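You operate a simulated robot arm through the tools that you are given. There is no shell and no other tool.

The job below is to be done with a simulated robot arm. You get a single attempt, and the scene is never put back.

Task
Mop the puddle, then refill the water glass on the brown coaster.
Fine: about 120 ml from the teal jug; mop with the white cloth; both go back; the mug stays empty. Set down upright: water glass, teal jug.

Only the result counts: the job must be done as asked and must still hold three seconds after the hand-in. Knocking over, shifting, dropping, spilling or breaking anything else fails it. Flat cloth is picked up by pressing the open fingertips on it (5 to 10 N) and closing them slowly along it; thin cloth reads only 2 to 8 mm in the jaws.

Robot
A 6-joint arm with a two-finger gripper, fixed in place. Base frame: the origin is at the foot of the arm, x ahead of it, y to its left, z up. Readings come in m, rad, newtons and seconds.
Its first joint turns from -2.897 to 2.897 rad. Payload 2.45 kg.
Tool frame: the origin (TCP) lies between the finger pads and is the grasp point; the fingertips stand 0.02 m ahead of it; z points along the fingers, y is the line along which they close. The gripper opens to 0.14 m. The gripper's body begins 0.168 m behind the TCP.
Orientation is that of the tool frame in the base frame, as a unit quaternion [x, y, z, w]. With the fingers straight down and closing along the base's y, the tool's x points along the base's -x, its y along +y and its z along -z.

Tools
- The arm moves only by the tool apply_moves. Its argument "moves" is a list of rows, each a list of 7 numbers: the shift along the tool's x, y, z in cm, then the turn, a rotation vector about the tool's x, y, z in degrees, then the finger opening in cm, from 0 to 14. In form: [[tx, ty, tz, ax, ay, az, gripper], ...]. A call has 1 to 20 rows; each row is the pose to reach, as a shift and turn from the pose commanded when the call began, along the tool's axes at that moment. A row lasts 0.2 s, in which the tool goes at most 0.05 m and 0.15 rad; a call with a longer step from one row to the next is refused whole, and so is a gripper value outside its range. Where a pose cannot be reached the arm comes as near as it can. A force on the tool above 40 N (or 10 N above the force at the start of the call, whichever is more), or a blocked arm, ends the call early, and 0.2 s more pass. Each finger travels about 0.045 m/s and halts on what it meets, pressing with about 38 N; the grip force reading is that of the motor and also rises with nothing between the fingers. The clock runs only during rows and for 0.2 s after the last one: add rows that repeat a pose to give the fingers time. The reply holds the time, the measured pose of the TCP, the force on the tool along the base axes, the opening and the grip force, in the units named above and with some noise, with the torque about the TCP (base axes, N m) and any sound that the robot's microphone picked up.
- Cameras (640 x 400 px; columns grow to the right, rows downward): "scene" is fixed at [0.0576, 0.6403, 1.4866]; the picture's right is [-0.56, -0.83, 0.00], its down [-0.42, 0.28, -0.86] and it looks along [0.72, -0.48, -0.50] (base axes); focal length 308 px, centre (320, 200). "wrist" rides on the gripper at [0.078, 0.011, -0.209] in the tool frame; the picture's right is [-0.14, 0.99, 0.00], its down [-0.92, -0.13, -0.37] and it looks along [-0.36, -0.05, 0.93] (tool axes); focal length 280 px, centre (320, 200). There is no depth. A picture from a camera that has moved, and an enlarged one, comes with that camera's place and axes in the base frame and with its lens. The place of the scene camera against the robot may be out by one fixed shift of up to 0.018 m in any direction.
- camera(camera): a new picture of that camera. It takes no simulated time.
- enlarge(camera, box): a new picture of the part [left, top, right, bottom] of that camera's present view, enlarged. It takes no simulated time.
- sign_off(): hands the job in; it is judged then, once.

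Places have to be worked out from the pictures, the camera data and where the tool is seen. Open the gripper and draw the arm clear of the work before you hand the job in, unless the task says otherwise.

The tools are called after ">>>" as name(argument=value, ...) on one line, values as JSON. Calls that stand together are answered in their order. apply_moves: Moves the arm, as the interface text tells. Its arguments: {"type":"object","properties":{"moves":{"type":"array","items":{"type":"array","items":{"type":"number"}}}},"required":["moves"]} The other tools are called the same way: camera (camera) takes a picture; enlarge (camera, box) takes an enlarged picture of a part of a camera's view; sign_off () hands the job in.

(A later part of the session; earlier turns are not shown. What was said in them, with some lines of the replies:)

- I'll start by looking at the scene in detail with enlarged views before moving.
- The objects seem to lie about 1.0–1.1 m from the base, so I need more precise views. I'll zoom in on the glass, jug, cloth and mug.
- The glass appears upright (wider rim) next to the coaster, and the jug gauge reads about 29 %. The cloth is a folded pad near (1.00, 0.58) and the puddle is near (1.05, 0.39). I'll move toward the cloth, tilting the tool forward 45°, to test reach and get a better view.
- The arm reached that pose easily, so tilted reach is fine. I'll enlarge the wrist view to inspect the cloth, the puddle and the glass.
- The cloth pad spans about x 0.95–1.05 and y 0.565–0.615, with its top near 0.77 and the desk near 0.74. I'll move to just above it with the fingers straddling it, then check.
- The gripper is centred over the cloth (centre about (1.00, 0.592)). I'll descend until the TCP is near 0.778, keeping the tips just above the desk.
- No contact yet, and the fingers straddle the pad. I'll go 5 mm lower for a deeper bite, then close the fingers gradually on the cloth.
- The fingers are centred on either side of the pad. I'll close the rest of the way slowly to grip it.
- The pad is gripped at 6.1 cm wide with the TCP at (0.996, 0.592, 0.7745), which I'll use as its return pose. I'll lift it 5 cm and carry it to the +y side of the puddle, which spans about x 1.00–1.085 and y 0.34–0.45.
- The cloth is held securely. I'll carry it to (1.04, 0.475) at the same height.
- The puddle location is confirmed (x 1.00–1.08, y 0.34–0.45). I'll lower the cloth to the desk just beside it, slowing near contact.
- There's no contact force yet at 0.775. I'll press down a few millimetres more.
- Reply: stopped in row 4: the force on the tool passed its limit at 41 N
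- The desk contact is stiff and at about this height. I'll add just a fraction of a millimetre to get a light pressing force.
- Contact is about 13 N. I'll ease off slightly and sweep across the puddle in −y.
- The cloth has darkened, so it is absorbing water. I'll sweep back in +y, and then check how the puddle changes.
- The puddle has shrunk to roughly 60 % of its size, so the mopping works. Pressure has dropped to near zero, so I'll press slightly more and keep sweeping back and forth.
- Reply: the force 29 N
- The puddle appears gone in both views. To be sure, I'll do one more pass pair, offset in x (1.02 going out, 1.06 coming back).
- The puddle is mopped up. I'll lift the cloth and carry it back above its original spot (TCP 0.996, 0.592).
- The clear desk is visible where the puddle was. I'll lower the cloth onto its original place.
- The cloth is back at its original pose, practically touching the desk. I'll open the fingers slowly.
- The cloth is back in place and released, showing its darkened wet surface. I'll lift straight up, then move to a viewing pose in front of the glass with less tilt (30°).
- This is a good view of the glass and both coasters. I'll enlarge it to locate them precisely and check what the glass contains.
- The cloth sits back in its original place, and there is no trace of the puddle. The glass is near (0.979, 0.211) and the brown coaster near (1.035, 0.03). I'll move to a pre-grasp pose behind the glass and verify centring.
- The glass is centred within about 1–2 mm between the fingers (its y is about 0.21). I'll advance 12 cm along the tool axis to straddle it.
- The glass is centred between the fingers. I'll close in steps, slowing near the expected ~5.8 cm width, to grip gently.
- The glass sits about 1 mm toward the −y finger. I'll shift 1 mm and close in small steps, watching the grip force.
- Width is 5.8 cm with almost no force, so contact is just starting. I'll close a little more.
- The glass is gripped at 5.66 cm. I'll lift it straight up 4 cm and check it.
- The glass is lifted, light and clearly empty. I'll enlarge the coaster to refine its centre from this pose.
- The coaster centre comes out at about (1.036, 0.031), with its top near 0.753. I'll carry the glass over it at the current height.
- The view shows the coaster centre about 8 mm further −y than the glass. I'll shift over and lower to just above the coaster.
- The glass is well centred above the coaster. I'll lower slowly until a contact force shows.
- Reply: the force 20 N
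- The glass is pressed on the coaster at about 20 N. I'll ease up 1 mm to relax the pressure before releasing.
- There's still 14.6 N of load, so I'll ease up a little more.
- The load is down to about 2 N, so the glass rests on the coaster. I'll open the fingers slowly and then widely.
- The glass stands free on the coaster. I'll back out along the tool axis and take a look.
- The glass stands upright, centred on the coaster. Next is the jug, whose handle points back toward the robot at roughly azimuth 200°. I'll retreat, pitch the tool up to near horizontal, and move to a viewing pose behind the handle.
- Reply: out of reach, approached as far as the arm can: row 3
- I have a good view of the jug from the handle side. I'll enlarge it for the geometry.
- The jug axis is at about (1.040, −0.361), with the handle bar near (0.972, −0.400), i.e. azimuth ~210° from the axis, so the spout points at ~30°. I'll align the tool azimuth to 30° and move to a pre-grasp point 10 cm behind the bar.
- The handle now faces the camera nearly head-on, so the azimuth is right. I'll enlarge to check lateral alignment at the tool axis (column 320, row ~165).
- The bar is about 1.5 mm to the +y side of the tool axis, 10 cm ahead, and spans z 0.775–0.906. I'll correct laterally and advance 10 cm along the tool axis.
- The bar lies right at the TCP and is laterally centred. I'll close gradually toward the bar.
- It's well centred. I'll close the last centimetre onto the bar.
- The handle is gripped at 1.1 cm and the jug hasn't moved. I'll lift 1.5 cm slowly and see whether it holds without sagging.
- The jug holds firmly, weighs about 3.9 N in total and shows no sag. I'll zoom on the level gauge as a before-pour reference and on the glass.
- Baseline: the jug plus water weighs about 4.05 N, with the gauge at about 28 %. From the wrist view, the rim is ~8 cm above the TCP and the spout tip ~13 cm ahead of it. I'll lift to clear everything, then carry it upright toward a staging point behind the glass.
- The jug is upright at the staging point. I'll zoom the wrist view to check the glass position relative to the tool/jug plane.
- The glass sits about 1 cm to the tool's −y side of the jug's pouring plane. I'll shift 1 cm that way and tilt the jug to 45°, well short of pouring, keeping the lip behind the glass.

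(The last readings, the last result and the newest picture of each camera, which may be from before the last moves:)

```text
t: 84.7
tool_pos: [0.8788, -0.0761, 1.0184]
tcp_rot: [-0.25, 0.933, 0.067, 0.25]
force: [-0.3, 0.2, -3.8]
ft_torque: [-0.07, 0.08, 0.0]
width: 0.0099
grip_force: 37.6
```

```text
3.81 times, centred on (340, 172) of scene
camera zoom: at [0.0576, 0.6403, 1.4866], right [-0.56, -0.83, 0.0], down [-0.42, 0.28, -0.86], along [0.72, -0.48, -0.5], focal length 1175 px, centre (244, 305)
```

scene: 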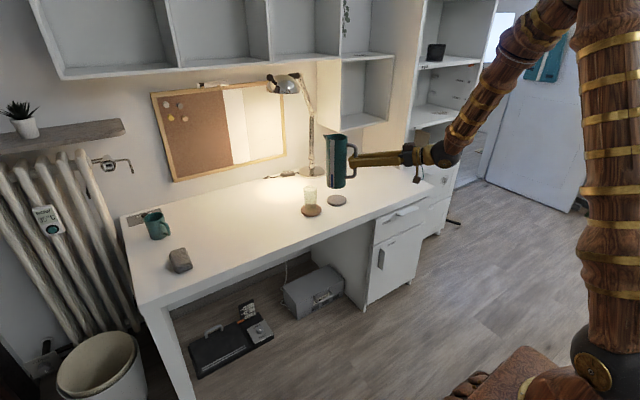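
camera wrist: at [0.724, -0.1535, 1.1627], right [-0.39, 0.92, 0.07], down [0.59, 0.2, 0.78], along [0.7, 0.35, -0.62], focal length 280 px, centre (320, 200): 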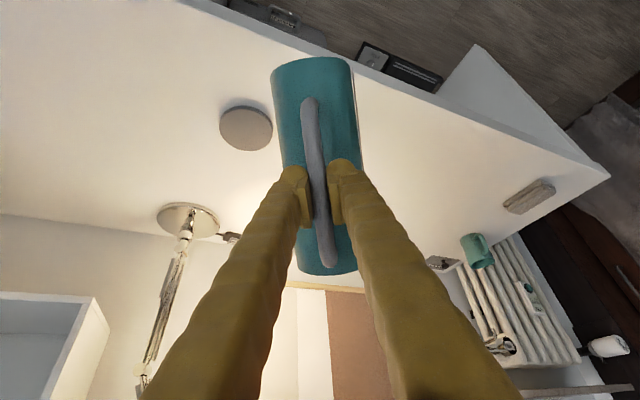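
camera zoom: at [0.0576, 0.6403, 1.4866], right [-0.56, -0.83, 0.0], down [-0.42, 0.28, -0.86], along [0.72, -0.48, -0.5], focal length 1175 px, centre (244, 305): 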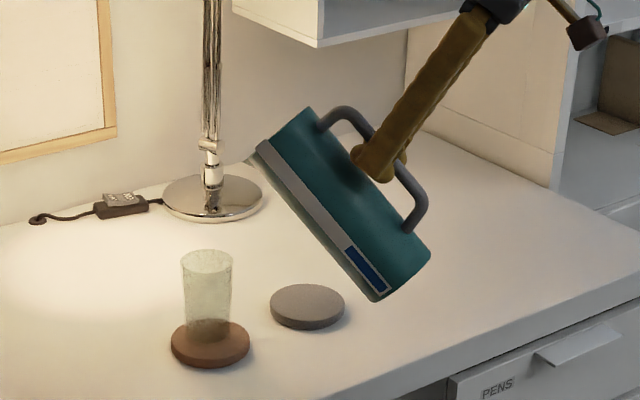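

The jug is at 45° with no slip. I'll zoom in on the spout and glass to calibrate the lip position relative to the glass.

>>> enlarge(camera="scene", box=[318, 140, 366, 180])

>>> enlarge(camera="scene", box=[292, 178, 340, 218])

```text
10.00 times, centred on (342, 160) of scene
camera zoom: at [0.0576, 0.6403, 1.4866], right [-0.56, -0.83, 0.0], down [-0.42, 0.28, -0.86], along [0.72, -0.48, -0.5], focal length 3084 px, centre (100, 600)
```

zoom: 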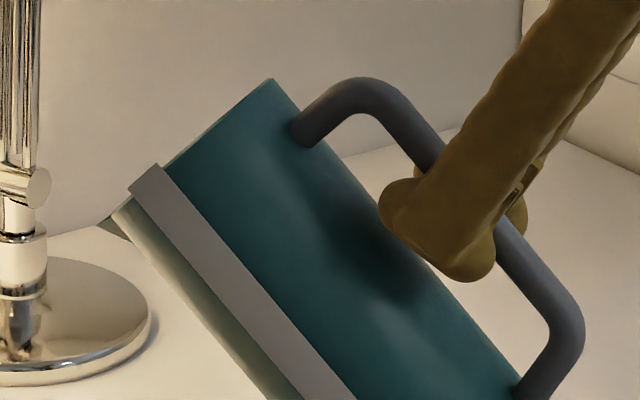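

```text
10.00 times, centred on (316, 198) of scene
camera zoom: at [0.0576, 0.6403, 1.4866], right [-0.56, -0.83, 0.0], down [-0.42, 0.28, -0.86], along [0.72, -0.48, -0.5], focal length 3084 px, centre (360, 220)
```

zoom: 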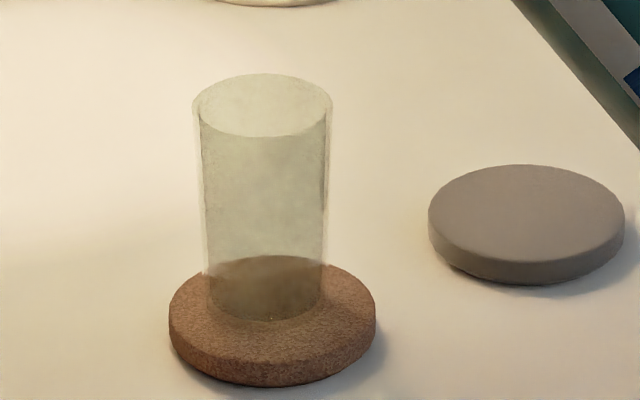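

The geometry is now consistent: the glass centre is 4.6 cm ahead of the lip and its rim is ~13 cm below it (rim z about 0.855). I'll move the lip over the glass and tilt on to 64°, still below the expected pour angle of ~70°.

>>> apply_moves(moves=[[-0.37, 0, 1.08, 0, 0, 0, 0.5], [-0.74, 0, 2.16, 0, 0, 0, 0.5], [-1.11, 0, 3.24, 0, 0, 0, 0.5], [-1.48, 0, 4.32, 0, 0, 0, 0.5], [-1.56, 0, 4.61, 0, 1.9, 0, 0.5], [-1.63, 0, 4.9, 0, 3.8, 0, 0.5], [-1.71, 0, 5.19, 0, 5.7, 0, 0.5], [-1.78, 0, 5.48, 0, 7.6, 0, 0.5], [-1.86, 0, 5.78, 0, 9.5, 0, 0.5], [-1.94, 0, 6.07, 0, 11.4, 0, 0.5], [-2.01, 0, 6.36, 0, 13.3, 0, 0.5], [-2.09, 0, 6.65, 0, 15.2, 0, 0.5], [-2.16, 0, 6.94, 0, 17.1, 0, 0.5], [-2.24, 0, 7.23, 0, 19, 0, 0.5], [-2.24, 0, 7.23, 0, 19, 0, 0.5]])

>>> enlarge(camera="scene", box=[290, 150, 370, 220])

>>> camera(camera="wrist")

```text
t: 87.9
tool_pos: [0.9273, -0.0489, 0.9679]
tcp_rot: [-0.257, 0.961, 0.026, 0.093]
force: [0.1, 0.6, -4.3]
ft_torque: [-0.04, 0.0, -0.02]
width: 0.0096
grip_force: 36.8
```

```text
5.71 times, centred on (330, 185) of scene
camera zoom: at [0.0576, 0.6403, 1.4866], right [-0.56, -0.83, 0.0], down [-0.42, 0.28, -0.86], along [0.72, -0.48, -0.5], focal length 1762 px, centre (263, 286)
```

zoom: 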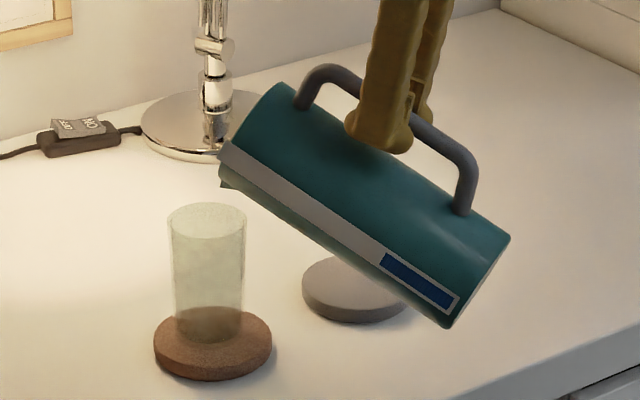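

```text
taken
camera wrist: at [0.8203, -0.098, 1.1595], right [-0.38, 0.93, 0.03], down [0.78, 0.31, 0.54], along [0.49, 0.22, -0.84], focal length 280 px, centre (320, 200)
```

wrist: 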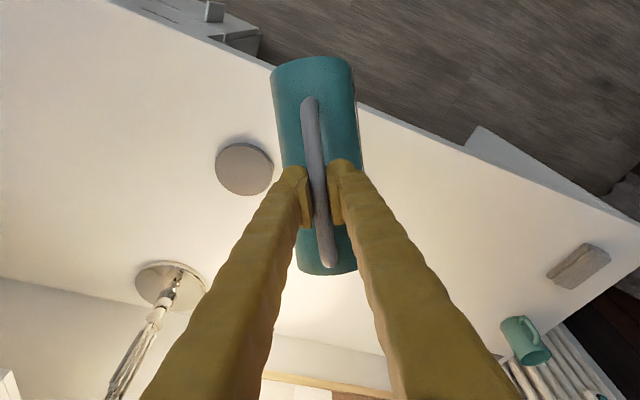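

The lip is now just behind and ~3 cm above the glass, with no pouring yet. I'll zoom in for the exact lip position.

>>> enlarge(camera="scene", box=[298, 165, 346, 205])

```text
10.00 times, centred on (322, 185) of scene
camera zoom: at [0.0576, 0.6403, 1.4866], right [-0.56, -0.83, 0.0], down [-0.42, 0.28, -0.86], along [0.72, -0.48, -0.5], focal length 3084 px, centre (300, 350)
```

zoom: 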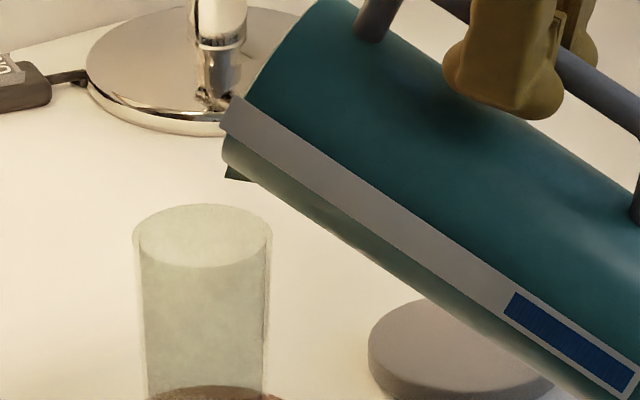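

The spout tip is 1.4 cm behind the glass centre and 3 cm above the rim. I'll tilt to 68° with lip compensation and look again.

>>> apply_moves(moves=[[-0.33, 0, 0.38, 0, 1, 0, 0.5], [-0.66, 0, 0.76, 0, 2, 0, 0.5], [-0.85, 0, 0.57, 0, 3, 0, 0.5], [-1.05, 0, 0.37, 0, 4, 0, 0.5], [-1.05, 0, 0.37, 0, 4, 0, 0.5]])

>>> enlarge(camera="scene", box=[298, 170, 346, 215])

```text
t: 89.1
tool_pos: [0.9378, -0.0441, 0.9678]
tcp_rot: [-0.259, 0.964, 0.016, 0.06]
force: [-0.8, -0.3, -3.6]
ft_torque: [0.01, -0.02, 0.01]
width: 0.0096
grip_force: 36.6
```

```text
8.89 times, centred on (322, 192) of scene
camera zoom: at [0.0576, 0.6403, 1.4866], right [-0.56, -0.83, 0.0], down [-0.42, 0.28, -0.86], along [0.72, -0.48, -0.5], focal length 2741 px, centre (302, 267)
```

zoom: 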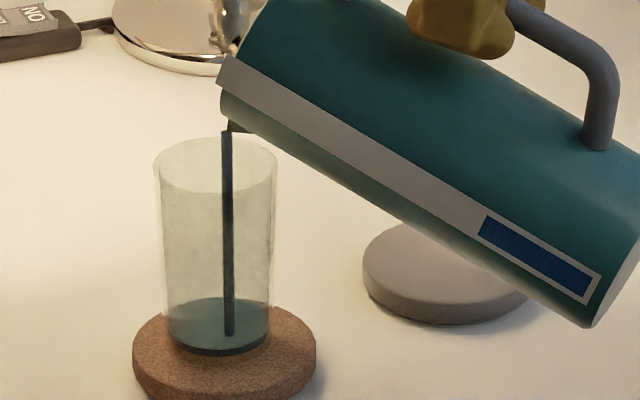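

Water is pouring cleanly into the glass at 68°. I'll hold this tilt and monitor the level.

>>> apply_moves(moves=[[0, 0, 0, 0, 0, 0, 0.5], [0, 0, 0, 0, 0, 0, 0.5]])

>>> enlarge(camera="scene", box=[298, 170, 346, 215])

```text
t: 89.7
tool_pos: [0.9371, -0.0432, 0.9666]
tcp_rot: [-0.258, 0.964, 0.016, 0.059]
force: [-0.3, -0.1, -4.3]
ft_torque: [0.0, 0.0, 0.03]
width: 0.0095
grip_force: 37.2
```

```text
8.89 times, centred on (322, 192) of scene
camera zoom: at [0.0576, 0.6403, 1.4866], right [-0.56, -0.83, 0.0], down [-0.42, 0.28, -0.86], along [0.72, -0.48, -0.5], focal length 2741 px, centre (302, 267)
```

zoom: 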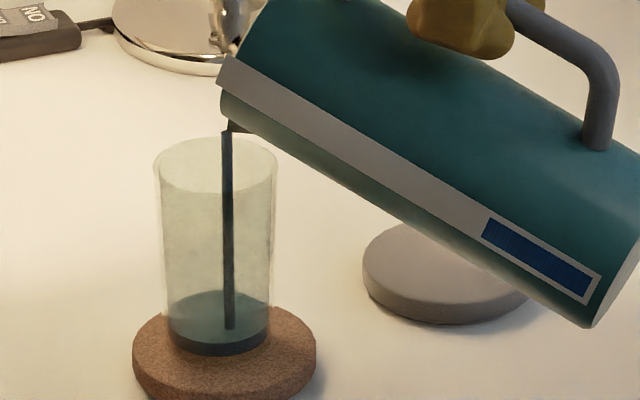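

About 20 ml is in so far, and the level is rising gently. I'll continue holding at this angle.

>>> apply_moves(moves=[[0, 0, 0, 0, 0, 0, 0.5], [0, 0, 0, 0, 0, 0, 0.5], [0, 0, 0, 0, 0, 0, 0.5], [0, 0, 0, 0, 0, 0, 0.5]])

>>> enlarge(camera="scene", box=[298, 170, 346, 215])

```text
t: 90.7
tool_pos: [0.9389, -0.0446, 0.9666]
tcp_rot: [-0.259, 0.964, 0.016, 0.06]
force: [0.5, -0.2, -3.9]
ft_torque: [-0.02, 0.01, 0.01]
width: 0.0098
grip_force: 36.9
```

```text
8.89 times, centred on (322, 192) of scene
camera zoom: at [0.0576, 0.6403, 1.4866], right [-0.56, -0.83, 0.0], down [-0.42, 0.28, -0.86], along [0.72, -0.48, -0.5], focal length 2741 px, centre (302, 267)
```

zoom: 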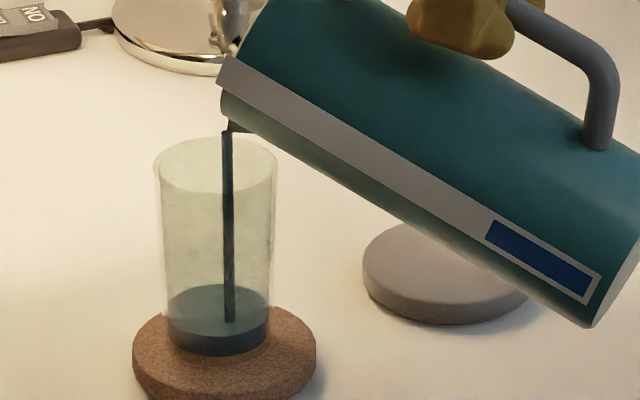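

Flow is tapering at about 26 ml. I'll increase the tilt by 1° with lip compensation and hold.

>>> apply_moves(moves=[[-0.1, 0, -0.1, 0, 0.5, 0, 0.5], [-0.19, 0, -0.2, 0, 1, 0, 0.5], [-0.19, 0, -0.2, 0, 1, 0, 0.5], [-0.19, 0, -0.2, 0, 1, 0, 0.5], [-0.19, 0, -0.2, 0, 1, 0, 0.5]])

>>> enlarge(camera="scene", box=[298, 170, 346, 215])

```text
t: 91.9
tool_pos: [0.9388, -0.0421, 0.9688]
tcp_rot: [-0.259, 0.964, 0.014, 0.051]
force: [0.1, 0.7, -3.6]
ft_torque: [0.03, 0.0, -0.02]
width: 0.0093
grip_force: 36.8
```

```text
8.89 times, centred on (322, 192) of scene
camera zoom: at [0.0576, 0.6403, 1.4866], right [-0.56, -0.83, 0.0], down [-0.42, 0.28, -0.86], along [0.72, -0.48, -0.5], focal length 2741 px, centre (302, 267)
```

zoom: 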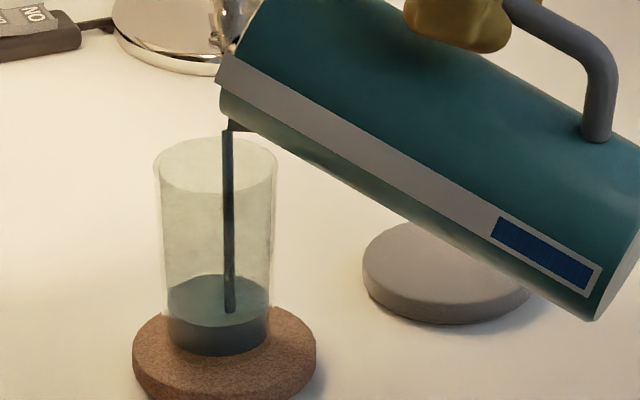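

About 27 ml is in. I'll continue tilting in small increments (another 1.5°) and hold.

>>> apply_moves(moves=[[-0.1, 0, -0.1, 0, 0.5, 0, 0.5], [-0.19, 0, -0.2, 0, 1, 0, 0.5], [-0.28, 0, -0.31, 0, 1.5, 0, 0.5], [-0.28, 0, -0.31, 0, 1.5, 0, 0.5], [-0.28, 0, -0.31, 0, 1.5, 0, 0.5], [-0.28, 0, -0.31, 0, 1.5, 0, 0.5]])

>>> enlarge(camera="scene", box=[298, 170, 346, 215])

```text
t: 93.3
tool_pos: [0.9414, -0.0423, 0.9717]
tcp_rot: [-0.259, 0.965, 0.01, 0.039]
force: [-0.5, -0.5, -3.9]
ft_torque: [-0.03, 0.02, 0.0]
width: 0.0096
grip_force: 37.1
```

```text
8.89 times, centred on (322, 192) of scene
camera zoom: at [0.0576, 0.6403, 1.4866], right [-0.56, -0.83, 0.0], down [-0.42, 0.28, -0.86], along [0.72, -0.48, -0.5], focal length 2741 px, centre (302, 267)
```

zoom: 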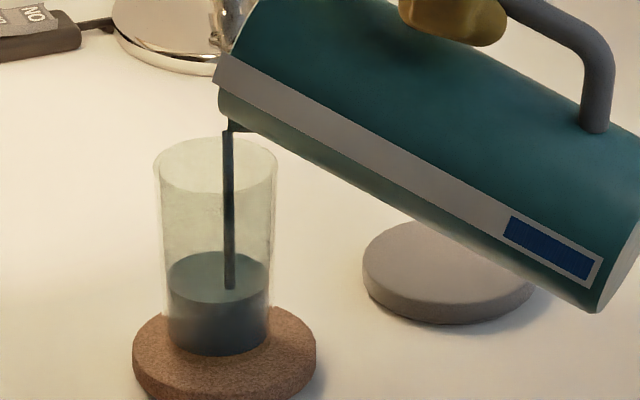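

About 54 ml is in. I'll continue with the same step.

>>> apply_moves(moves=[[-0.1, 0, -0.1, 0, 0.5, 0, 0.5], [-0.19, 0, -0.21, 0, 1, 0, 0.5], [-0.28, 0, -0.31, 0, 1.5, 0, 0.5], [-0.28, 0, -0.31, 0, 1.5, 0, 0.5], [-0.28, 0, -0.31, 0, 1.5, 0, 0.5], [-0.28, 0, -0.31, 0, 1.5, 0, 0.5]])

>>> enlarge(camera="scene", box=[298, 170, 346, 215])

```text
t: 94.7
tool_pos: [0.9431, -0.0399, 0.9749]
tcp_rot: [-0.258, 0.966, 0.006, 0.026]
force: [-0.2, -0.5, -3.1]
ft_torque: [0.0, -0.02, 0.01]
width: 0.0093
grip_force: 36.5
```

```text
8.89 times, centred on (322, 192) of scene
camera zoom: at [0.0576, 0.6403, 1.4866], right [-0.56, -0.83, 0.0], down [-0.42, 0.28, -0.86], along [0.72, -0.48, -0.5], focal length 2741 px, centre (302, 267)
```

zoom: 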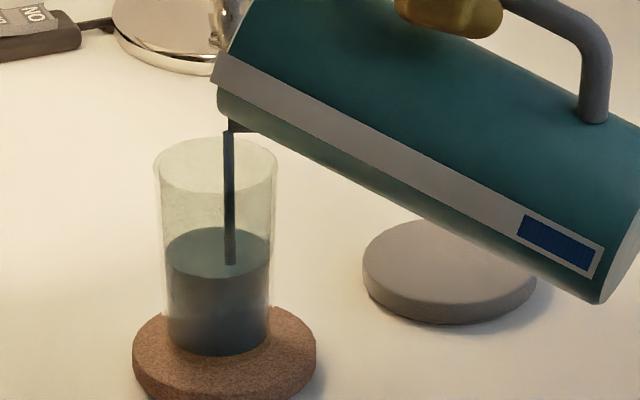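

About 83 ml is in. I'll hold to see how much more flows at this angle.

>>> apply_moves(moves=[[0, 0, 0, 0, 0, 0, 0.5], [0, 0, 0, 0, 0, 0, 0.5]])

>>> enlarge(camera="scene", box=[298, 170, 346, 215])

```text
t: 95.3
tool_pos: [0.9427, -0.0395, 0.9741]
tcp_rot: [-0.259, 0.966, 0.007, 0.026]
force: [0.7, -0.8, -3.6]
ft_torque: [-0.01, -0.01, 0.01]
width: 0.0094
grip_force: 37.2
```

```text
8.89 times, centred on (322, 192) of scene
camera zoom: at [0.0576, 0.6403, 1.4866], right [-0.56, -0.83, 0.0], down [-0.42, 0.28, -0.86], along [0.72, -0.48, -0.5], focal length 2741 px, centre (302, 267)
```

zoom: 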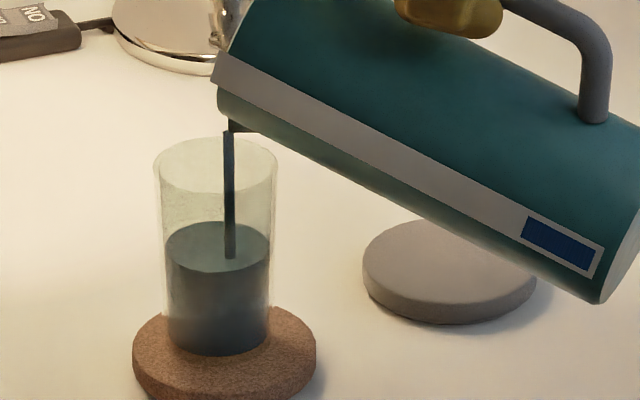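

About 89 ml by the glass level. I'll cross-check against the jug's gauge and a close-up of the glass.

>>> enlarge(camera="scene", box=[308, 168, 358, 206])

>>> enlarge(camera="scene", box=[298, 182, 322, 214])

```text
10.53 times, centred on (333, 187) of scene
camera zoom: at [0.0576, 0.6403, 1.4866], right [-0.56, -0.83, 0.0], down [-0.42, 0.28, -0.86], along [0.72, -0.48, -0.5], focal length 3246 px, centre (183, 337)
```

zoom: 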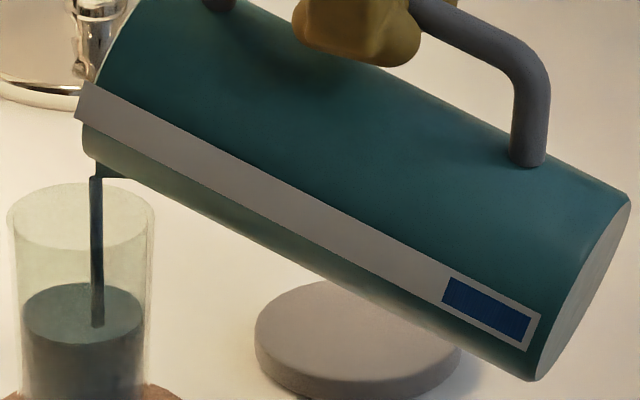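

```text
12.50 times, centred on (310, 198) of scene
camera zoom: at [0.0576, 0.6403, 1.4866], right [-0.56, -0.83, 0.0], down [-0.42, 0.28, -0.86], along [0.72, -0.48, -0.5], focal length 3854 px, centre (445, 225)
```

zoom: 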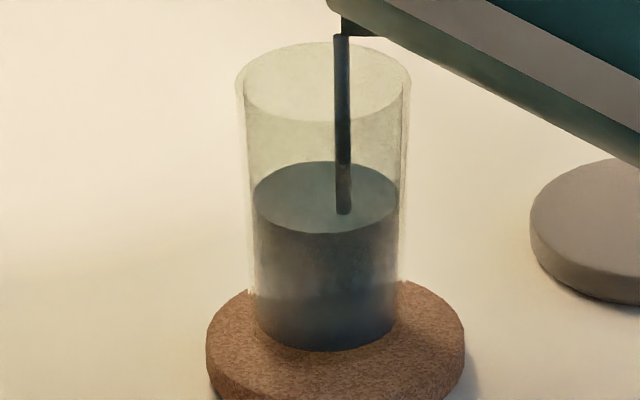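

The glass level and gauge agree at roughly 95 ml (h about 4.8 cm), and the target is about 5.95 cm. I'll tilt 0.7° more and hold briefly.

>>> apply_moves(moves=[[-0.07, 0, -0.075, 0, 0.35, 0, 0.5], [-0.13, 0, -0.15, 0, 0.7, 0, 0.5], [-0.13, 0, -0.15, 0, 0.7, 0, 0.5]])

>>> enlarge(camera="scene", box=[298, 182, 322, 214])

```text
t: 96.1
tool_pos: [0.9433, -0.0394, 0.9757]
tcp_rot: [-0.258, 0.966, 0.005, 0.02]
force: [0.0, -0.4, -3.5]
ft_torque: [-0.01, -0.03, -0.02]
width: 0.0095
grip_force: 36.8
```

```text
12.50 times, centred on (310, 198) of scene
camera zoom: at [0.0576, 0.6403, 1.4866], right [-0.56, -0.83, 0.0], down [-0.42, 0.28, -0.86], along [0.72, -0.48, -0.5], focal length 3854 px, centre (445, 225)
```

zoom: 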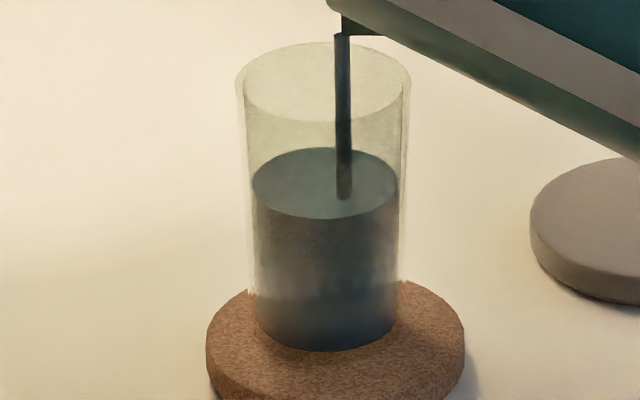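

About 107 ml by this estimate. I'll hold a little longer before tilting back.

>>> apply_moves(moves=[[0, 0, 0, 0, 0, 0, 0.5], [0, 0, 0, 0, 0, 0, 0.5]])

>>> enlarge(camera="scene", box=[298, 182, 322, 214])

>>> enlarge(camera="scene", box=[308, 168, 358, 206])

```text
t: 96.7
tool_pos: [0.9449, -0.039, 0.9759]
tcp_rot: [-0.26, 0.966, 0.005, 0.02]
force: [-1.3, 1.0, -3.1]
ft_torque: [0.01, -0.03, -0.05]
width: 0.0095
grip_force: 36.9
```

```text
12.50 times, centred on (310, 198) of scene
camera zoom: at [0.0576, 0.6403, 1.4866], right [-0.56, -0.83, 0.0], down [-0.42, 0.28, -0.86], along [0.72, -0.48, -0.5], focal length 3854 px, centre (445, 225)
```

zoom: 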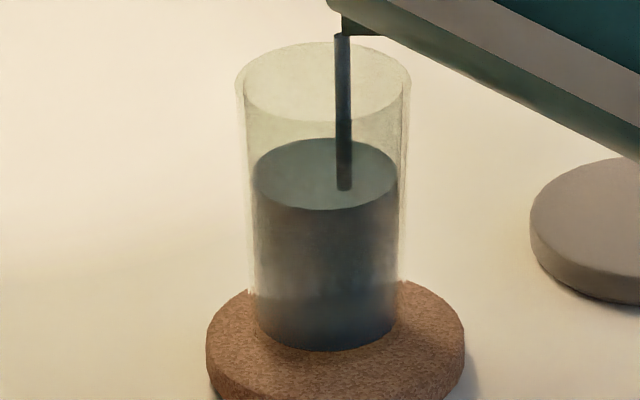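

```text
10.53 times, centred on (333, 187) of scene
camera zoom: at [0.0576, 0.6403, 1.4866], right [-0.56, -0.83, 0.0], down [-0.42, 0.28, -0.86], along [0.72, -0.48, -0.5], focal length 3246 px, centre (183, 337)
```

zoom: 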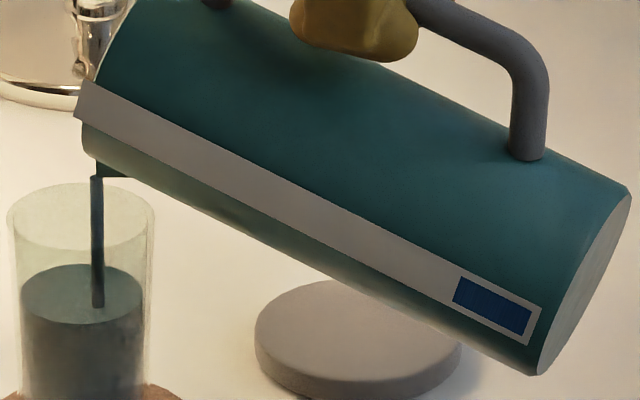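

About 115 ml is in, and the gauge shows ~44 % of the initial amount poured. I'll tilt back now, pivoting about the lip so any last drops fall in the glass.

>>> apply_moves(moves=[[0.99, 0, 0.46, 0, -6, 0, 0.5], [1.8, 0, -0.07, 0, -12, 0, 0.5], [2.44, 0, -1.1, 0, -18, 0, 0.5], [2.91, 0, -2.12, 0, -24, 0, 0.5], [2.91, 0, -2.12, 0, -24, 0, 0.5]])

>>> enlarge(camera="scene", box=[298, 182, 322, 214])

>>> enlarge(camera="scene", box=[290, 150, 370, 220])

```text
t: 97.9
tool_pos: [0.9165, -0.0553, 0.9976]
tcp_rot: [-0.252, 0.94, 0.059, 0.221]
force: [-1.0, -0.2, -3.1]
ft_torque: [-0.05, 0.04, -0.02]
width: 0.0094
grip_force: 37.0
```

```text
12.50 times, centred on (310, 198) of scene
camera zoom: at [0.0576, 0.6403, 1.4866], right [-0.56, -0.83, 0.0], down [-0.42, 0.28, -0.86], along [0.72, -0.48, -0.5], focal length 3854 px, centre (445, 225)
```

zoom: 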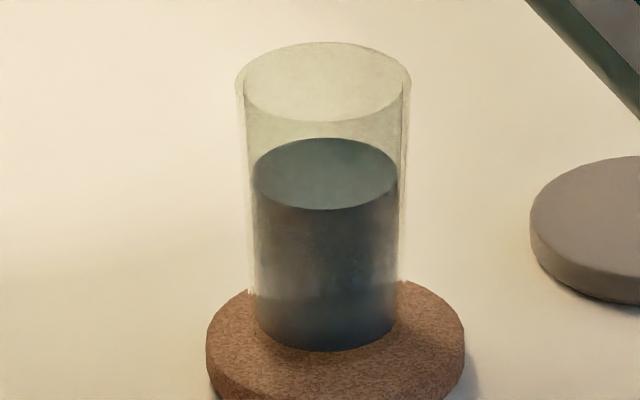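

```text
5.71 times, centred on (330, 185) of scene
camera zoom: at [0.0576, 0.6403, 1.4866], right [-0.56, -0.83, 0.0], down [-0.42, 0.28, -0.86], along [0.72, -0.48, -0.5], focal length 1762 px, centre (263, 286)
```

zoom: 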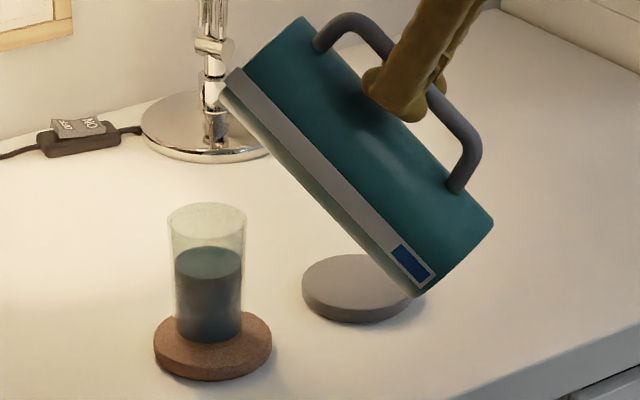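

The flow stopped cleanly with no drips, and the level estimate is ~115 ml. I'll take several weight readings of the jug to cross-check against the 4.05 N baseline.

>>> apply_moves(moves=[[0, 0, 0, 0, 0, 0, 0.5]])

>>> apply_moves(moves=[[0, 0, 0, 0, 0, 0, 0.5]])

>>> apply_moves(moves=[[0, 0, 0, 0, 0, 0, 0.5]])

>>> apply_moves(moves=[[0, 0, 0, 0, 0, 0, 0.5]])

>>> apply_moves(moves=[[0, 0, 0, 0, 0, 0, 0.5]])

>>> apply_moves(moves=[[0, 0, 0, 0, 0, 0, 0.5]])

>>> apply_moves(moves=[[0, 0, 0, 0, 0, 0, 0.5]])

>>> apply_moves(moves=[[0, 0, 0, 0, 0, 0, 0.5]])

```text
t: 98.3
tool_pos: [0.9183, -0.0552, 0.9963]
tcp_rot: [-0.252, 0.94, 0.059, 0.222]
force: [-0.4, 0.3, -2.1]
ft_torque: [-0.02, 0.06, 0.02]
width: 0.0093
grip_force: 36.5
```

```text
t: 98.7
tool_pos: [0.9167, -0.0545, 0.9963]
tcp_rot: [-0.252, 0.94, 0.059, 0.221]
force: [0.4, 0.2, -3.4]
ft_torque: [-0.06, 0.08, 0.0]
width: 0.0094
grip_force: 36.4
```

```text
t: 99.1
tool_pos: [0.9169, -0.0548, 0.997]
tcp_rot: [-0.252, 0.94, 0.059, 0.22]
force: [0.6, 0.1, -3.2]
ft_torque: [-0.03, 0.08, 0.01]
width: 0.0092
grip_force: 37.0
```

```text
t: 99.5
tool_pos: [0.9169, -0.0553, 0.9974]
tcp_rot: [-0.253, 0.94, 0.059, 0.221]
force: [0.2, -0.2, -2.9]
ft_torque: [-0.04, 0.04, 0.02]
width: 0.0093
grip_force: 36.3
```

```text
t: 99.9
tool_pos: [0.9173, -0.0563, 0.9976]
tcp_rot: [-0.253, 0.94, 0.06, 0.22]
force: [-0.2, -0.7, -3.0]
ft_torque: [0.0, 0.08, 0.0]
width: 0.0093
grip_force: 37.7
```

```text
t: 100.3
tool_pos: [0.9164, -0.0559, 0.9969]
tcp_rot: [-0.252, 0.94, 0.059, 0.221]
force: [-0.7, 0.0, -2.1]
ft_torque: [-0.05, 0.05, -0.06]
width: 0.0093
grip_force: 37.0
```

```text
t: 100.7
tool_pos: [0.9173, -0.0557, 0.9968]
tcp_rot: [-0.252, 0.941, 0.058, 0.22]
force: [-0.5, -0.5, -3.1]
ft_torque: [-0.03, 0.07, 0.0]
width: 0.009
grip_force: 37.2
```

```text
t: 101.1
tool_pos: [0.9177, -0.0566, 0.9973]
tcp_rot: [-0.252, 0.94, 0.059, 0.22]
force: [0.8, -0.4, -2.8]
ft_torque: [-0.03, 0.04, -0.01]
width: 0.0092
grip_force: 36.6
```

The weight drop is about 1.2–1.3 N, which agrees with roughly 120 ml. I'll now bring the jug upright while backing away from the glass.

>>> apply_moves(moves=[[0.2, 0, -0.38, 0, -3, 0, 0.5], [0.42, 0, -0.76, 0, -6.5, 0, 0.5], [0.63, 0, -1.15, 0, -10, 0, 0.5], [0.84, 0, -1.53, 0, -13.5, 0, 0.5], [1.05, 0, -1.91, 0, -17, 0, 0.5], [1.26, 0, -2.29, 0, -20.5, 0, 0.5], [1.46, 0, -2.67, 0, -24, 0, 0.5], [1.67, 0, -3.06, 0, -27.5, 0, 0.5], [1.88, 0, -3.44, 0, -31, 0, 0.5], [2.09, 0, -3.82, 0, -34.5, 0, 0.5], [2.3, 0, -4.2, 0, -38, 0, 0.5], [2.51, 0, -4.59, 0, -41.5, 0, 0.5], [2.72, 0, -4.97, 0, -45, 0, 0.5], [2.93, 0, -5.35, 0, -48.7, 0, 0.5], [2.93, 0, -5.35, 0, -48.7, 0, 0.5]])

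>>> enlarge(camera="scene", box=[280, 120, 400, 225])

```text
t: 104.3
tool_pos: [0.8744, -0.0799, 1.0319]
tcp_rot: [-0.204, 0.766, 0.157, 0.59]
force: [-1.3, -0.6, -3.3]
ft_torque: [-0.07, 0.16, -0.01]
width: 0.0091
grip_force: 36.5
```

```text
3.81 times, centred on (340, 172) of scene
camera zoom: at [0.0576, 0.6403, 1.4866], right [-0.56, -0.83, 0.0], down [-0.42, 0.28, -0.86], along [0.72, -0.48, -0.5], focal length 1175 px, centre (244, 305)
```

zoom: 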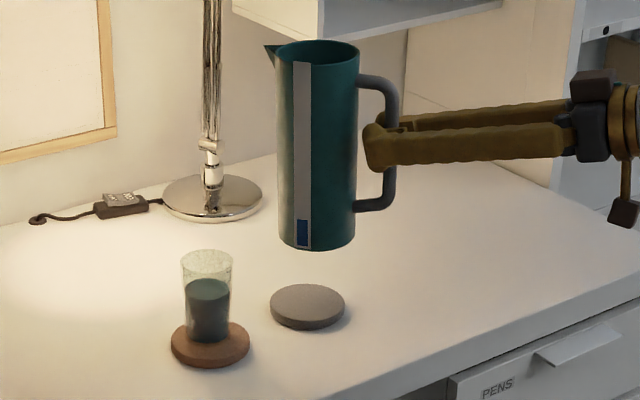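

The jug is upright again without slipping. I'll zoom on the gauge for a better post-pour reading.

>>> enlarge(camera="scene", box=[340, 122, 388, 190])

>>> camera(camera="wrist")

```text
5.88 times, centred on (364, 156) of scene
camera zoom: at [0.0576, 0.6403, 1.4866], right [-0.56, -0.83, 0.0], down [-0.42, 0.28, -0.86], along [0.72, -0.48, -0.5], focal length 1814 px, centre (61, 459)
```

zoom: 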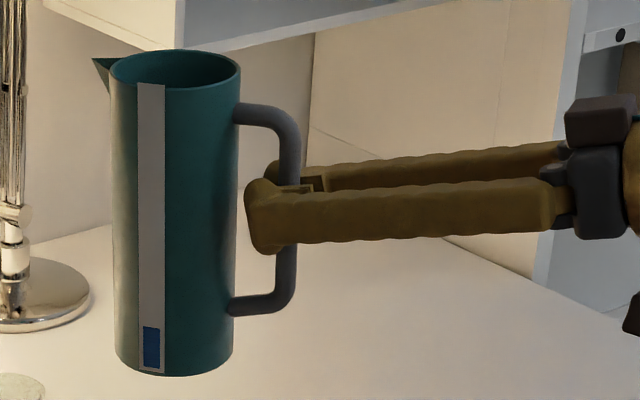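

```text
taken
camera wrist: at [0.6763, -0.1818, 1.0111], right [-0.46, 0.88, 0.13], down [-0.04, -0.17, 0.98], along [0.88, 0.45, 0.12], focal length 280 px, centre (320, 200)
```

wrist: 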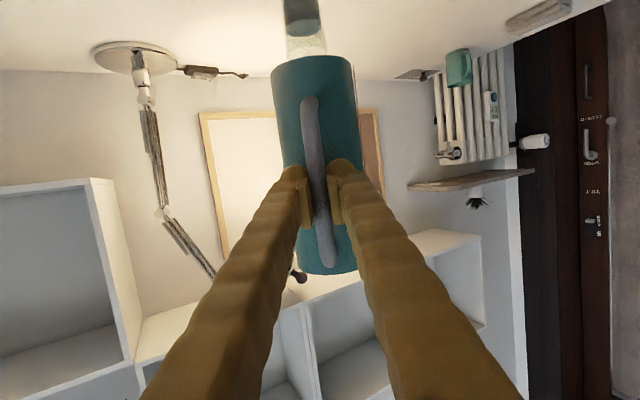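

The gauge shows ~48 % poured, about 120 ml, so that's good. I'll carry the jug upright back above its original spot.

>>> apply_moves(moves=[[0.1, -1.2, -0.25, 0, 0, 0, 0.5], [0.33, -3.5, -0.73, 0, 0, 0, 0.5], [0.55, -5.9, -1.22, 0, 0, 0, 0.5], [0.78, -8.3, -1.73, 0, 0, 0, 0.5], [1.0, -10.7, -2.23, 0, 0, 0, 0.5], [1.23, -13.1, -2.73, 0, 0, 0, 0.5], [1.46, -15.5, -3.23, 0, 0, 0, 0.5], [1.68, -17.9, -3.73, 0, 0, 0, 0.5], [1.9, -20.3, -4.23, 0, 0, 0, 0.5], [2.13, -22.7, -4.73, 0, 0, 0, 0.5], [2.36, -25.1, -5.23, 0, 0, 0, 0.5], [2.58, -27.5, -5.73, 0, 0, 0, 0.5], [2.8, -29.8, -6.2, 0, 0, 0, 0.5], [2.98, -31.7, -6.6, 0, 0, 0, 0.5], [3.06, -32.6, -6.8, 0, 0, 0, 0.5], [3.06, -32.6, -6.8, 0, 0, 0, 0.5]])

>>> enlarge(camera="scene", box=[340, 110, 440, 210])

```text
t: 107.7
tool_pos: [0.9729, -0.3985, 1.0204]
tcp_rot: [-0.204, 0.766, 0.157, 0.589]
force: [-0.1, -0.6, -2.7]
ft_torque: [-0.09, 0.19, 0.02]
width: 0.009
grip_force: 36.6
```

```text
4.00 times, centred on (390, 160) of scene
camera zoom: at [0.0576, 0.6403, 1.4866], right [-0.56, -0.83, 0.0], down [-0.42, 0.28, -0.86], along [0.72, -0.48, -0.5], focal length 1233 px, centre (40, 360)
```

zoom: 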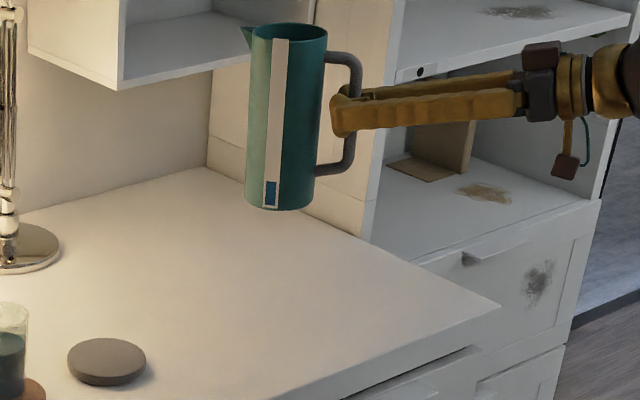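

The jug is above its spot. I'll lower it to about 2 cm above the resting height and check.

>>> apply_moves(moves=[[1.5, 0, 0.4, 0, 0, 0, 0.5], [3.5, 0, 0.94, 0, 0, 0, 0.5], [5.5, -0.05, 1.47, 0, 0, 0, 0.5], [7.5, -0.08, 2.01, 0, 0, 0, 0.5], [9.5, -0.08, 2.55, 0, 0, 0, 0.5], [11.5, -0.08, 3.08, 0, 0, 0, 0.5], [13.2, -0.08, 3.54, 0, 0, 0, 0.5], [14.5, -0.08, 3.88, 0, 0, 0, 0.5], [14.5, -0.08, 3.88, 0, 0, 0, 0.5]])

>>> enlarge(camera="scene", box=[340, 130, 440, 210])

```text
t: 109.7
tool_pos: [0.9741, -0.4006, 0.8697]
tcp_rot: [-0.205, 0.765, 0.158, 0.589]
force: [0.8, -0.5, -3.3]
ft_torque: [-0.09, 0.16, 0.0]
width: 0.009
grip_force: 36.0
```

```text
5.00 times, centred on (390, 170) of scene
camera zoom: at [0.0576, 0.6403, 1.4866], right [-0.56, -0.83, 0.0], down [-0.42, 0.28, -0.86], along [0.72, -0.48, -0.5], focal length 1542 px, centre (-30, 350)
```

zoom: 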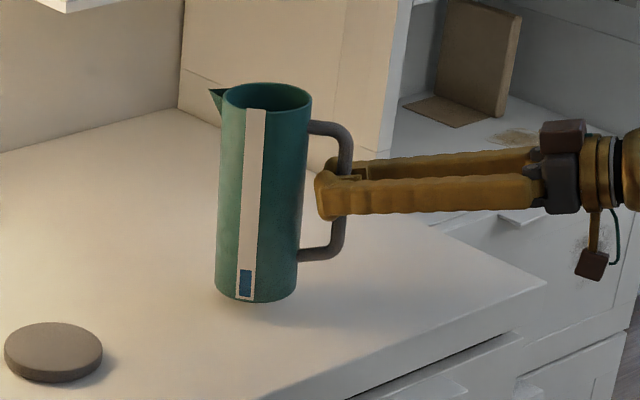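

The strip's slant shows the jug has rotated about 2° forward in the grip. I'll pitch the tool back 2° to level it, then compare.

>>> apply_moves(moves=[[0, 0, 0, 0, -0.7, 0, 0.5], [0, 0, 0, 0, -1.4, 0, 0.5], [0, 0, 0, 0, -2, 0, 0.5], [0, 0, 0, 0, -2, 0, 0.5]])

>>> enlarge(camera="scene", box=[340, 130, 440, 210])

>>> camera(camera="wrist")

```text
t: 110.7
tool_pos: [0.9746, -0.3994, 0.8697]
tcp_rot: [-0.203, 0.755, 0.162, 0.602]
force: [0.2, 0.3, -1.9]
ft_torque: [-0.05, 0.15, -0.01]
width: 0.009
grip_force: 36.7
```

```text
5.00 times, centred on (390, 170) of scene
camera zoom: at [0.0576, 0.6403, 1.4866], right [-0.56, -0.83, 0.0], down [-0.42, 0.28, -0.86], along [0.72, -0.48, -0.5], focal length 1542 px, centre (-30, 350)
```

zoom: 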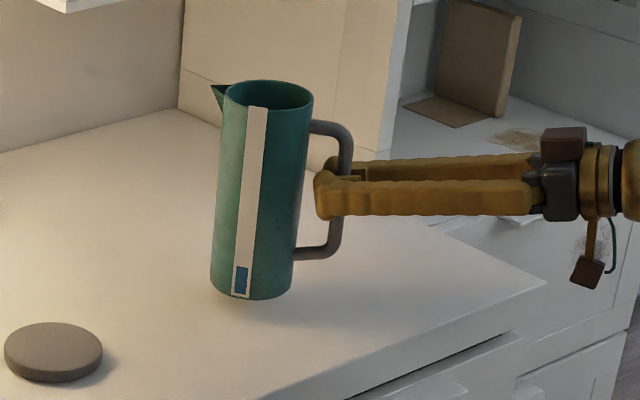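

```text
taken
camera wrist: at [0.7774, -0.5008, 0.8411], right [-0.47, 0.87, 0.13], down [-0.07, -0.19, 0.98], along [0.88, 0.45, 0.15], focal length 280 px, centre (320, 200)
```

wrist: 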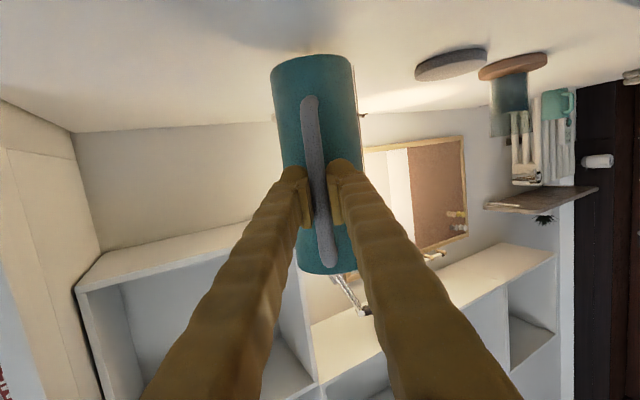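

The slant now matches the original. I'll lower the jug toward the desk, slowing near contact.

>>> apply_moves(moves=[[0.5, 0, 0.11, 0, 0, 0, 0.5], [1.0, 0, 0.23, 0, 0, 0, 0.5], [1.4, 0, 0.32, 0, 0, 0, 0.5], [1.66, 0, 0.38, 0, 0, 0, 0.5], [1.66, 0, 0.38, 0, 0, 0, 0.5]])

>>> enlarge(camera="scene", box=[340, 130, 440, 210])

```text
t: 111.9
tool_pos: [0.9753, -0.3994, 0.8521]
tcp_rot: [-0.202, 0.756, 0.16, 0.602]
force: [-0.1, 0.7, -2.6]
ft_torque: [-0.1, 0.17, 0.0]
width: 0.0092
grip_force: 36.9
```

```text
5.00 times, centred on (390, 170) of scene
camera zoom: at [0.0576, 0.6403, 1.4866], right [-0.56, -0.83, 0.0], down [-0.42, 0.28, -0.86], along [0.72, -0.48, -0.5], focal length 1542 px, centre (-30, 350)
```

zoom: 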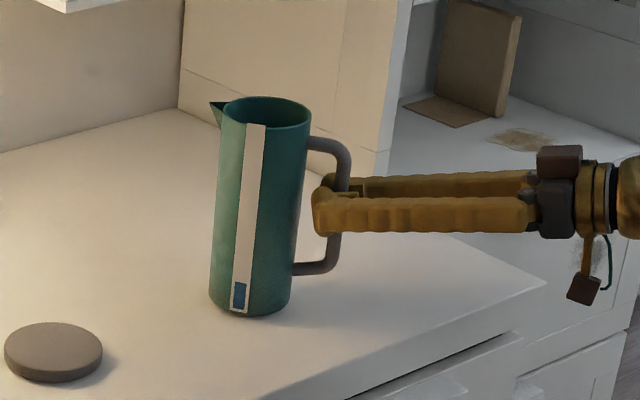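

It's about 2 mm above the resting position. I'll lower in 1 mm steps, watching the force.

>>> apply_moves(moves=[[0.1, 0, 0.023, 0, 0, 0, 0.5], [0.1, 0, 0.023, 0, 0, 0, 0.5]])

>>> apply_moves(moves=[[0.08, 0, 0.018, 0, 0, 0, 0.5], [0.08, 0, 0.018, 0, 0, 0, 0.5]])

```text
t: 112.5
tool_pos: [0.9755, -0.3989, 0.8512]
tcp_rot: [-0.203, 0.755, 0.161, 0.602]
force: [-0.9, -0.3, -3.0]
ft_torque: [-0.13, 0.16, 0.01]
width: 0.0092
grip_force: 36.4
```

```text
t: 113.1
tool_pos: [0.9749, -0.3996, 0.8501]
tcp_rot: [-0.203, 0.755, 0.161, 0.602]
force: [0.0, 0.3, -3.7]
ft_torque: [-0.11, 0.2, 0.02]
width: 0.0094
grip_force: 36.5
```

There's no contact yet; the jug still hangs at its full ~3 N. I'll continue in small steps.

>>> apply_moves(moves=[[0.08, 0, 0.018, 0, 0, 0, 0.5], [0.08, 0, 0.018, 0, 0, 0, 0.5]])

>>> apply_moves(moves=[[0.06, 0, 0.014, 0, 0, 0, 0.5], [0.06, 0, 0.014, 0, 0, 0, 0.5]])

```text
t: 113.7
tool_pos: [0.9749, -0.3999, 0.8506]
tcp_rot: [-0.202, 0.755, 0.161, 0.602]
force: [-0.3, -0.4, -2.6]
ft_torque: [-0.13, 0.17, 0.0]
width: 0.0092
grip_force: 36.0
```

```text
t: 114.3
tool_pos: [0.975, -0.3977, 0.8491]
tcp_rot: [-0.203, 0.755, 0.162, 0.602]
force: [0.2, 0.6, -3.9]
ft_torque: [-0.09, 0.17, 0.0]
width: 0.0091
grip_force: 36.7
```

It's still hanging free at 0.849. I'll keep lowering.

>>> apply_moves(moves=[[0.07, 0, 0.016, 0, 0, 0, 0.5], [0.07, 0, 0.016, 0, 0, 0, 0.5]])

>>> apply_moves(moves=[[0.06, 0, 0.014, 0, 0, 0, 0.5], [0.06, 0, 0.014, 0, 0, 0, 0.5]])

```text
t: 114.9
tool_pos: [0.9742, -0.3988, 0.8489]
tcp_rot: [-0.202, 0.756, 0.161, 0.602]
force: [-0.3, 0.3, -2.6]
ft_torque: [-0.08, 0.17, 0.0]
width: 0.0089
grip_force: 36.3
```

```text
t: 115.5
tool_pos: [0.9744, -0.3984, 0.849]
tcp_rot: [-0.202, 0.755, 0.161, 0.602]
force: [-0.3, 0.5, -0.2]
ft_torque: [0.16, -0.17, 0.04]
width: 0.0089
grip_force: 36.4
```

The desk now carries the jug's weight (force about 0). I'll open the fingers slowly to release the handle.

>>> apply_moves(moves=[[0, 0, 0, 0, 0, 0, 0.9], [0, 0, 0, 0, 0, 0, 1.2], [0, 0, 0, 0, 0, 0, 1.5], [0, 0, 0, 0, 0, 0, 1.8], [0, 0, 0, 0, 0, 0, 2.2], [0, 0, 0, 0, 0, 0, 2.8], [0, 0, 0, 0, 0, 0, 3.6], [0, 0, 0, 0, 0, 0, 4.6], [0, 0, 0, 0, 0, 0, 5.6], [0, 0, 0, 0, 0, 0, 6.0], [0, 0, 0, 0, 0, 0, 6.0]])

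>>> enlarge(camera="scene", box=[340, 130, 440, 210])

>>> camera(camera="wrist")

```text
t: 117.9
tool_pos: [0.9757, -0.4008, 0.8474]
tcp_rot: [-0.202, 0.755, 0.161, 0.602]
force: [0.6, 0.1, 0.3]
ft_torque: [0.0, 0.02, 0.0]
width: 0.0601
grip_force: 0.0
```

```text
5.00 times, centred on (390, 170) of scene
camera zoom: at [0.0576, 0.6403, 1.4866], right [-0.56, -0.83, 0.0], down [-0.42, 0.28, -0.86], along [0.72, -0.48, -0.5], focal length 1542 px, centre (-30, 350)
```

zoom: 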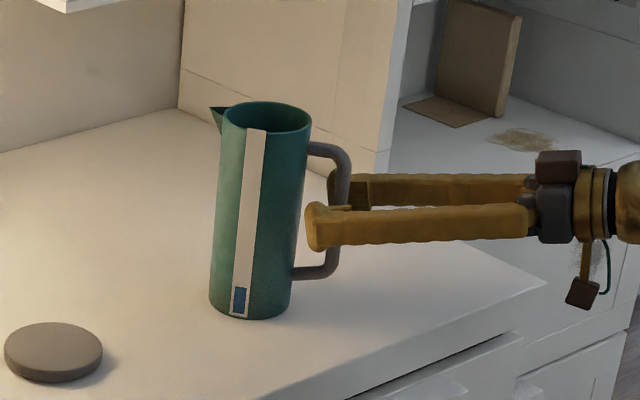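

```text
taken
camera wrist: at [0.7779, -0.5011, 0.819], right [-0.47, 0.87, 0.13], down [-0.07, -0.19, 0.98], along [0.88, 0.45, 0.15], focal length 280 px, centre (320, 200)
```

wrist: 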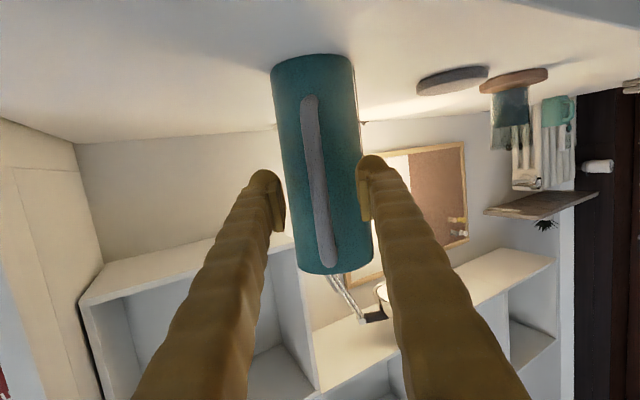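

The jug stands upright within a millimetre or two of its original pose. I'll back straight out along the tool axis, then raise the arm.

>>> apply_moves(moves=[[0, 0, -1.5, 0, 0, 0, 6], [0, 0, -4, 0, 0, 0, 6], [0, 0, -7, 0, 0, 0, 6], [0, 0, -10, 0, 0, 0, 6], [0, 0, -13, 0, 0, 0, 7], [-2, 0, -16, 0, 0, 0, 8], [-5, 0, -18, 0, 0, 0, 10], [-9, 0, -19, 0, 0, 0, 12], [-13, 0, -20, 0, 0, 0, 14], [-17, 0, -21, 0, 0, 0, 14], [-21, 0, -22, 0, 0, 0, 14], [-21, 0, -22, 0, 0, 0, 14]])

>>> camera(camera="scene")

>>> enlarge(camera="scene", box=[120, 170, 280, 280])

>>> enlarge(camera="scene", box=[270, 135, 410, 225])

```text
t: 120.5
tool_pos: [0.8268, -0.4848, 1.0998]
tcp_rot: [-0.203, 0.755, 0.162, 0.603]
force: [0.0, -0.8, -0.4]
ft_torque: [-0.01, 0.0, 0.0]
width: 0.1402
grip_force: 0.1
```

```text
taken
```

scene: 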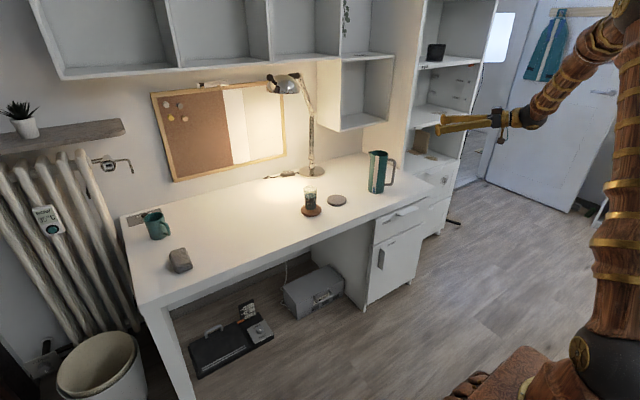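

```text
3.64 times, centred on (200, 225) of scene
camera zoom: at [0.0576, 0.6403, 1.4866], right [-0.56, -0.83, 0.0], down [-0.42, 0.28, -0.86], along [0.72, -0.48, -0.5], focal length 1121 px, centre (756, 109)
```

zoom: 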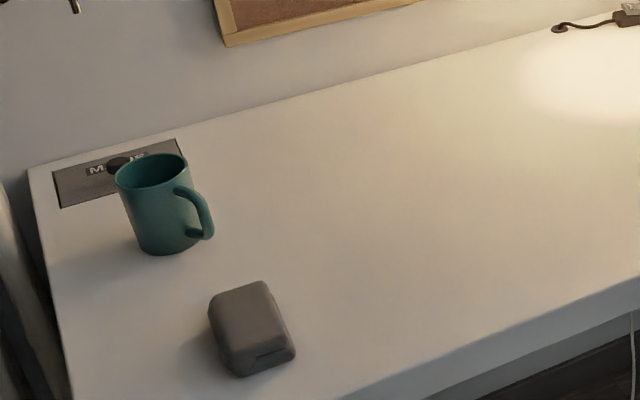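

```text
4.44 times, centred on (340, 180) of scene
camera zoom: at [0.0576, 0.6403, 1.4866], right [-0.56, -0.83, 0.0], down [-0.42, 0.28, -0.86], along [0.72, -0.48, -0.5], focal length 1370 px, centre (231, 289)
```

zoom: 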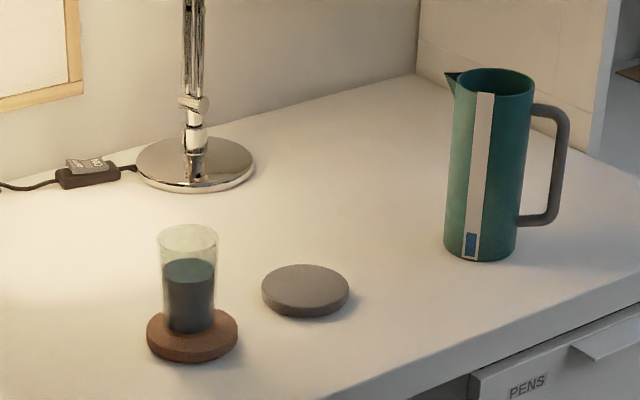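

Everything checks out:
- The puddle is gone, and the cloth is back in its place.
- The glass stands upright on the brown coaster with about 120 ml.
- The jug is upright in its original spot.
- The mug is empty and untouched.
- The gripper is open and clear of the desk.

I'm handing in the job.

>>> sign_off()

```text
The job is handed in.
```

The job is done and handed in. The puddle is mopped up, and the water glass is refilled and standing upright on the brown coaster.

- **Water:** I poured roughly 120 ml from the teal jug. The glass level suggested about 115 ml, the jug's gauge about 120 ml, and the jug's weight loss 120–135 ml, so the exact amount is an estimate. Nothing spilled that I could see.
- **Glass:** I moved it onto the coaster, because it was standing beside it at the start.
- **Cloth and jug:** The white cloth is back where it was, now damp. The jug is upright within a couple of millimetres of its original spot.
- **Mug:** I left it untouched, so it is still empty.

The gripper is open and the arm is clear of the desk.
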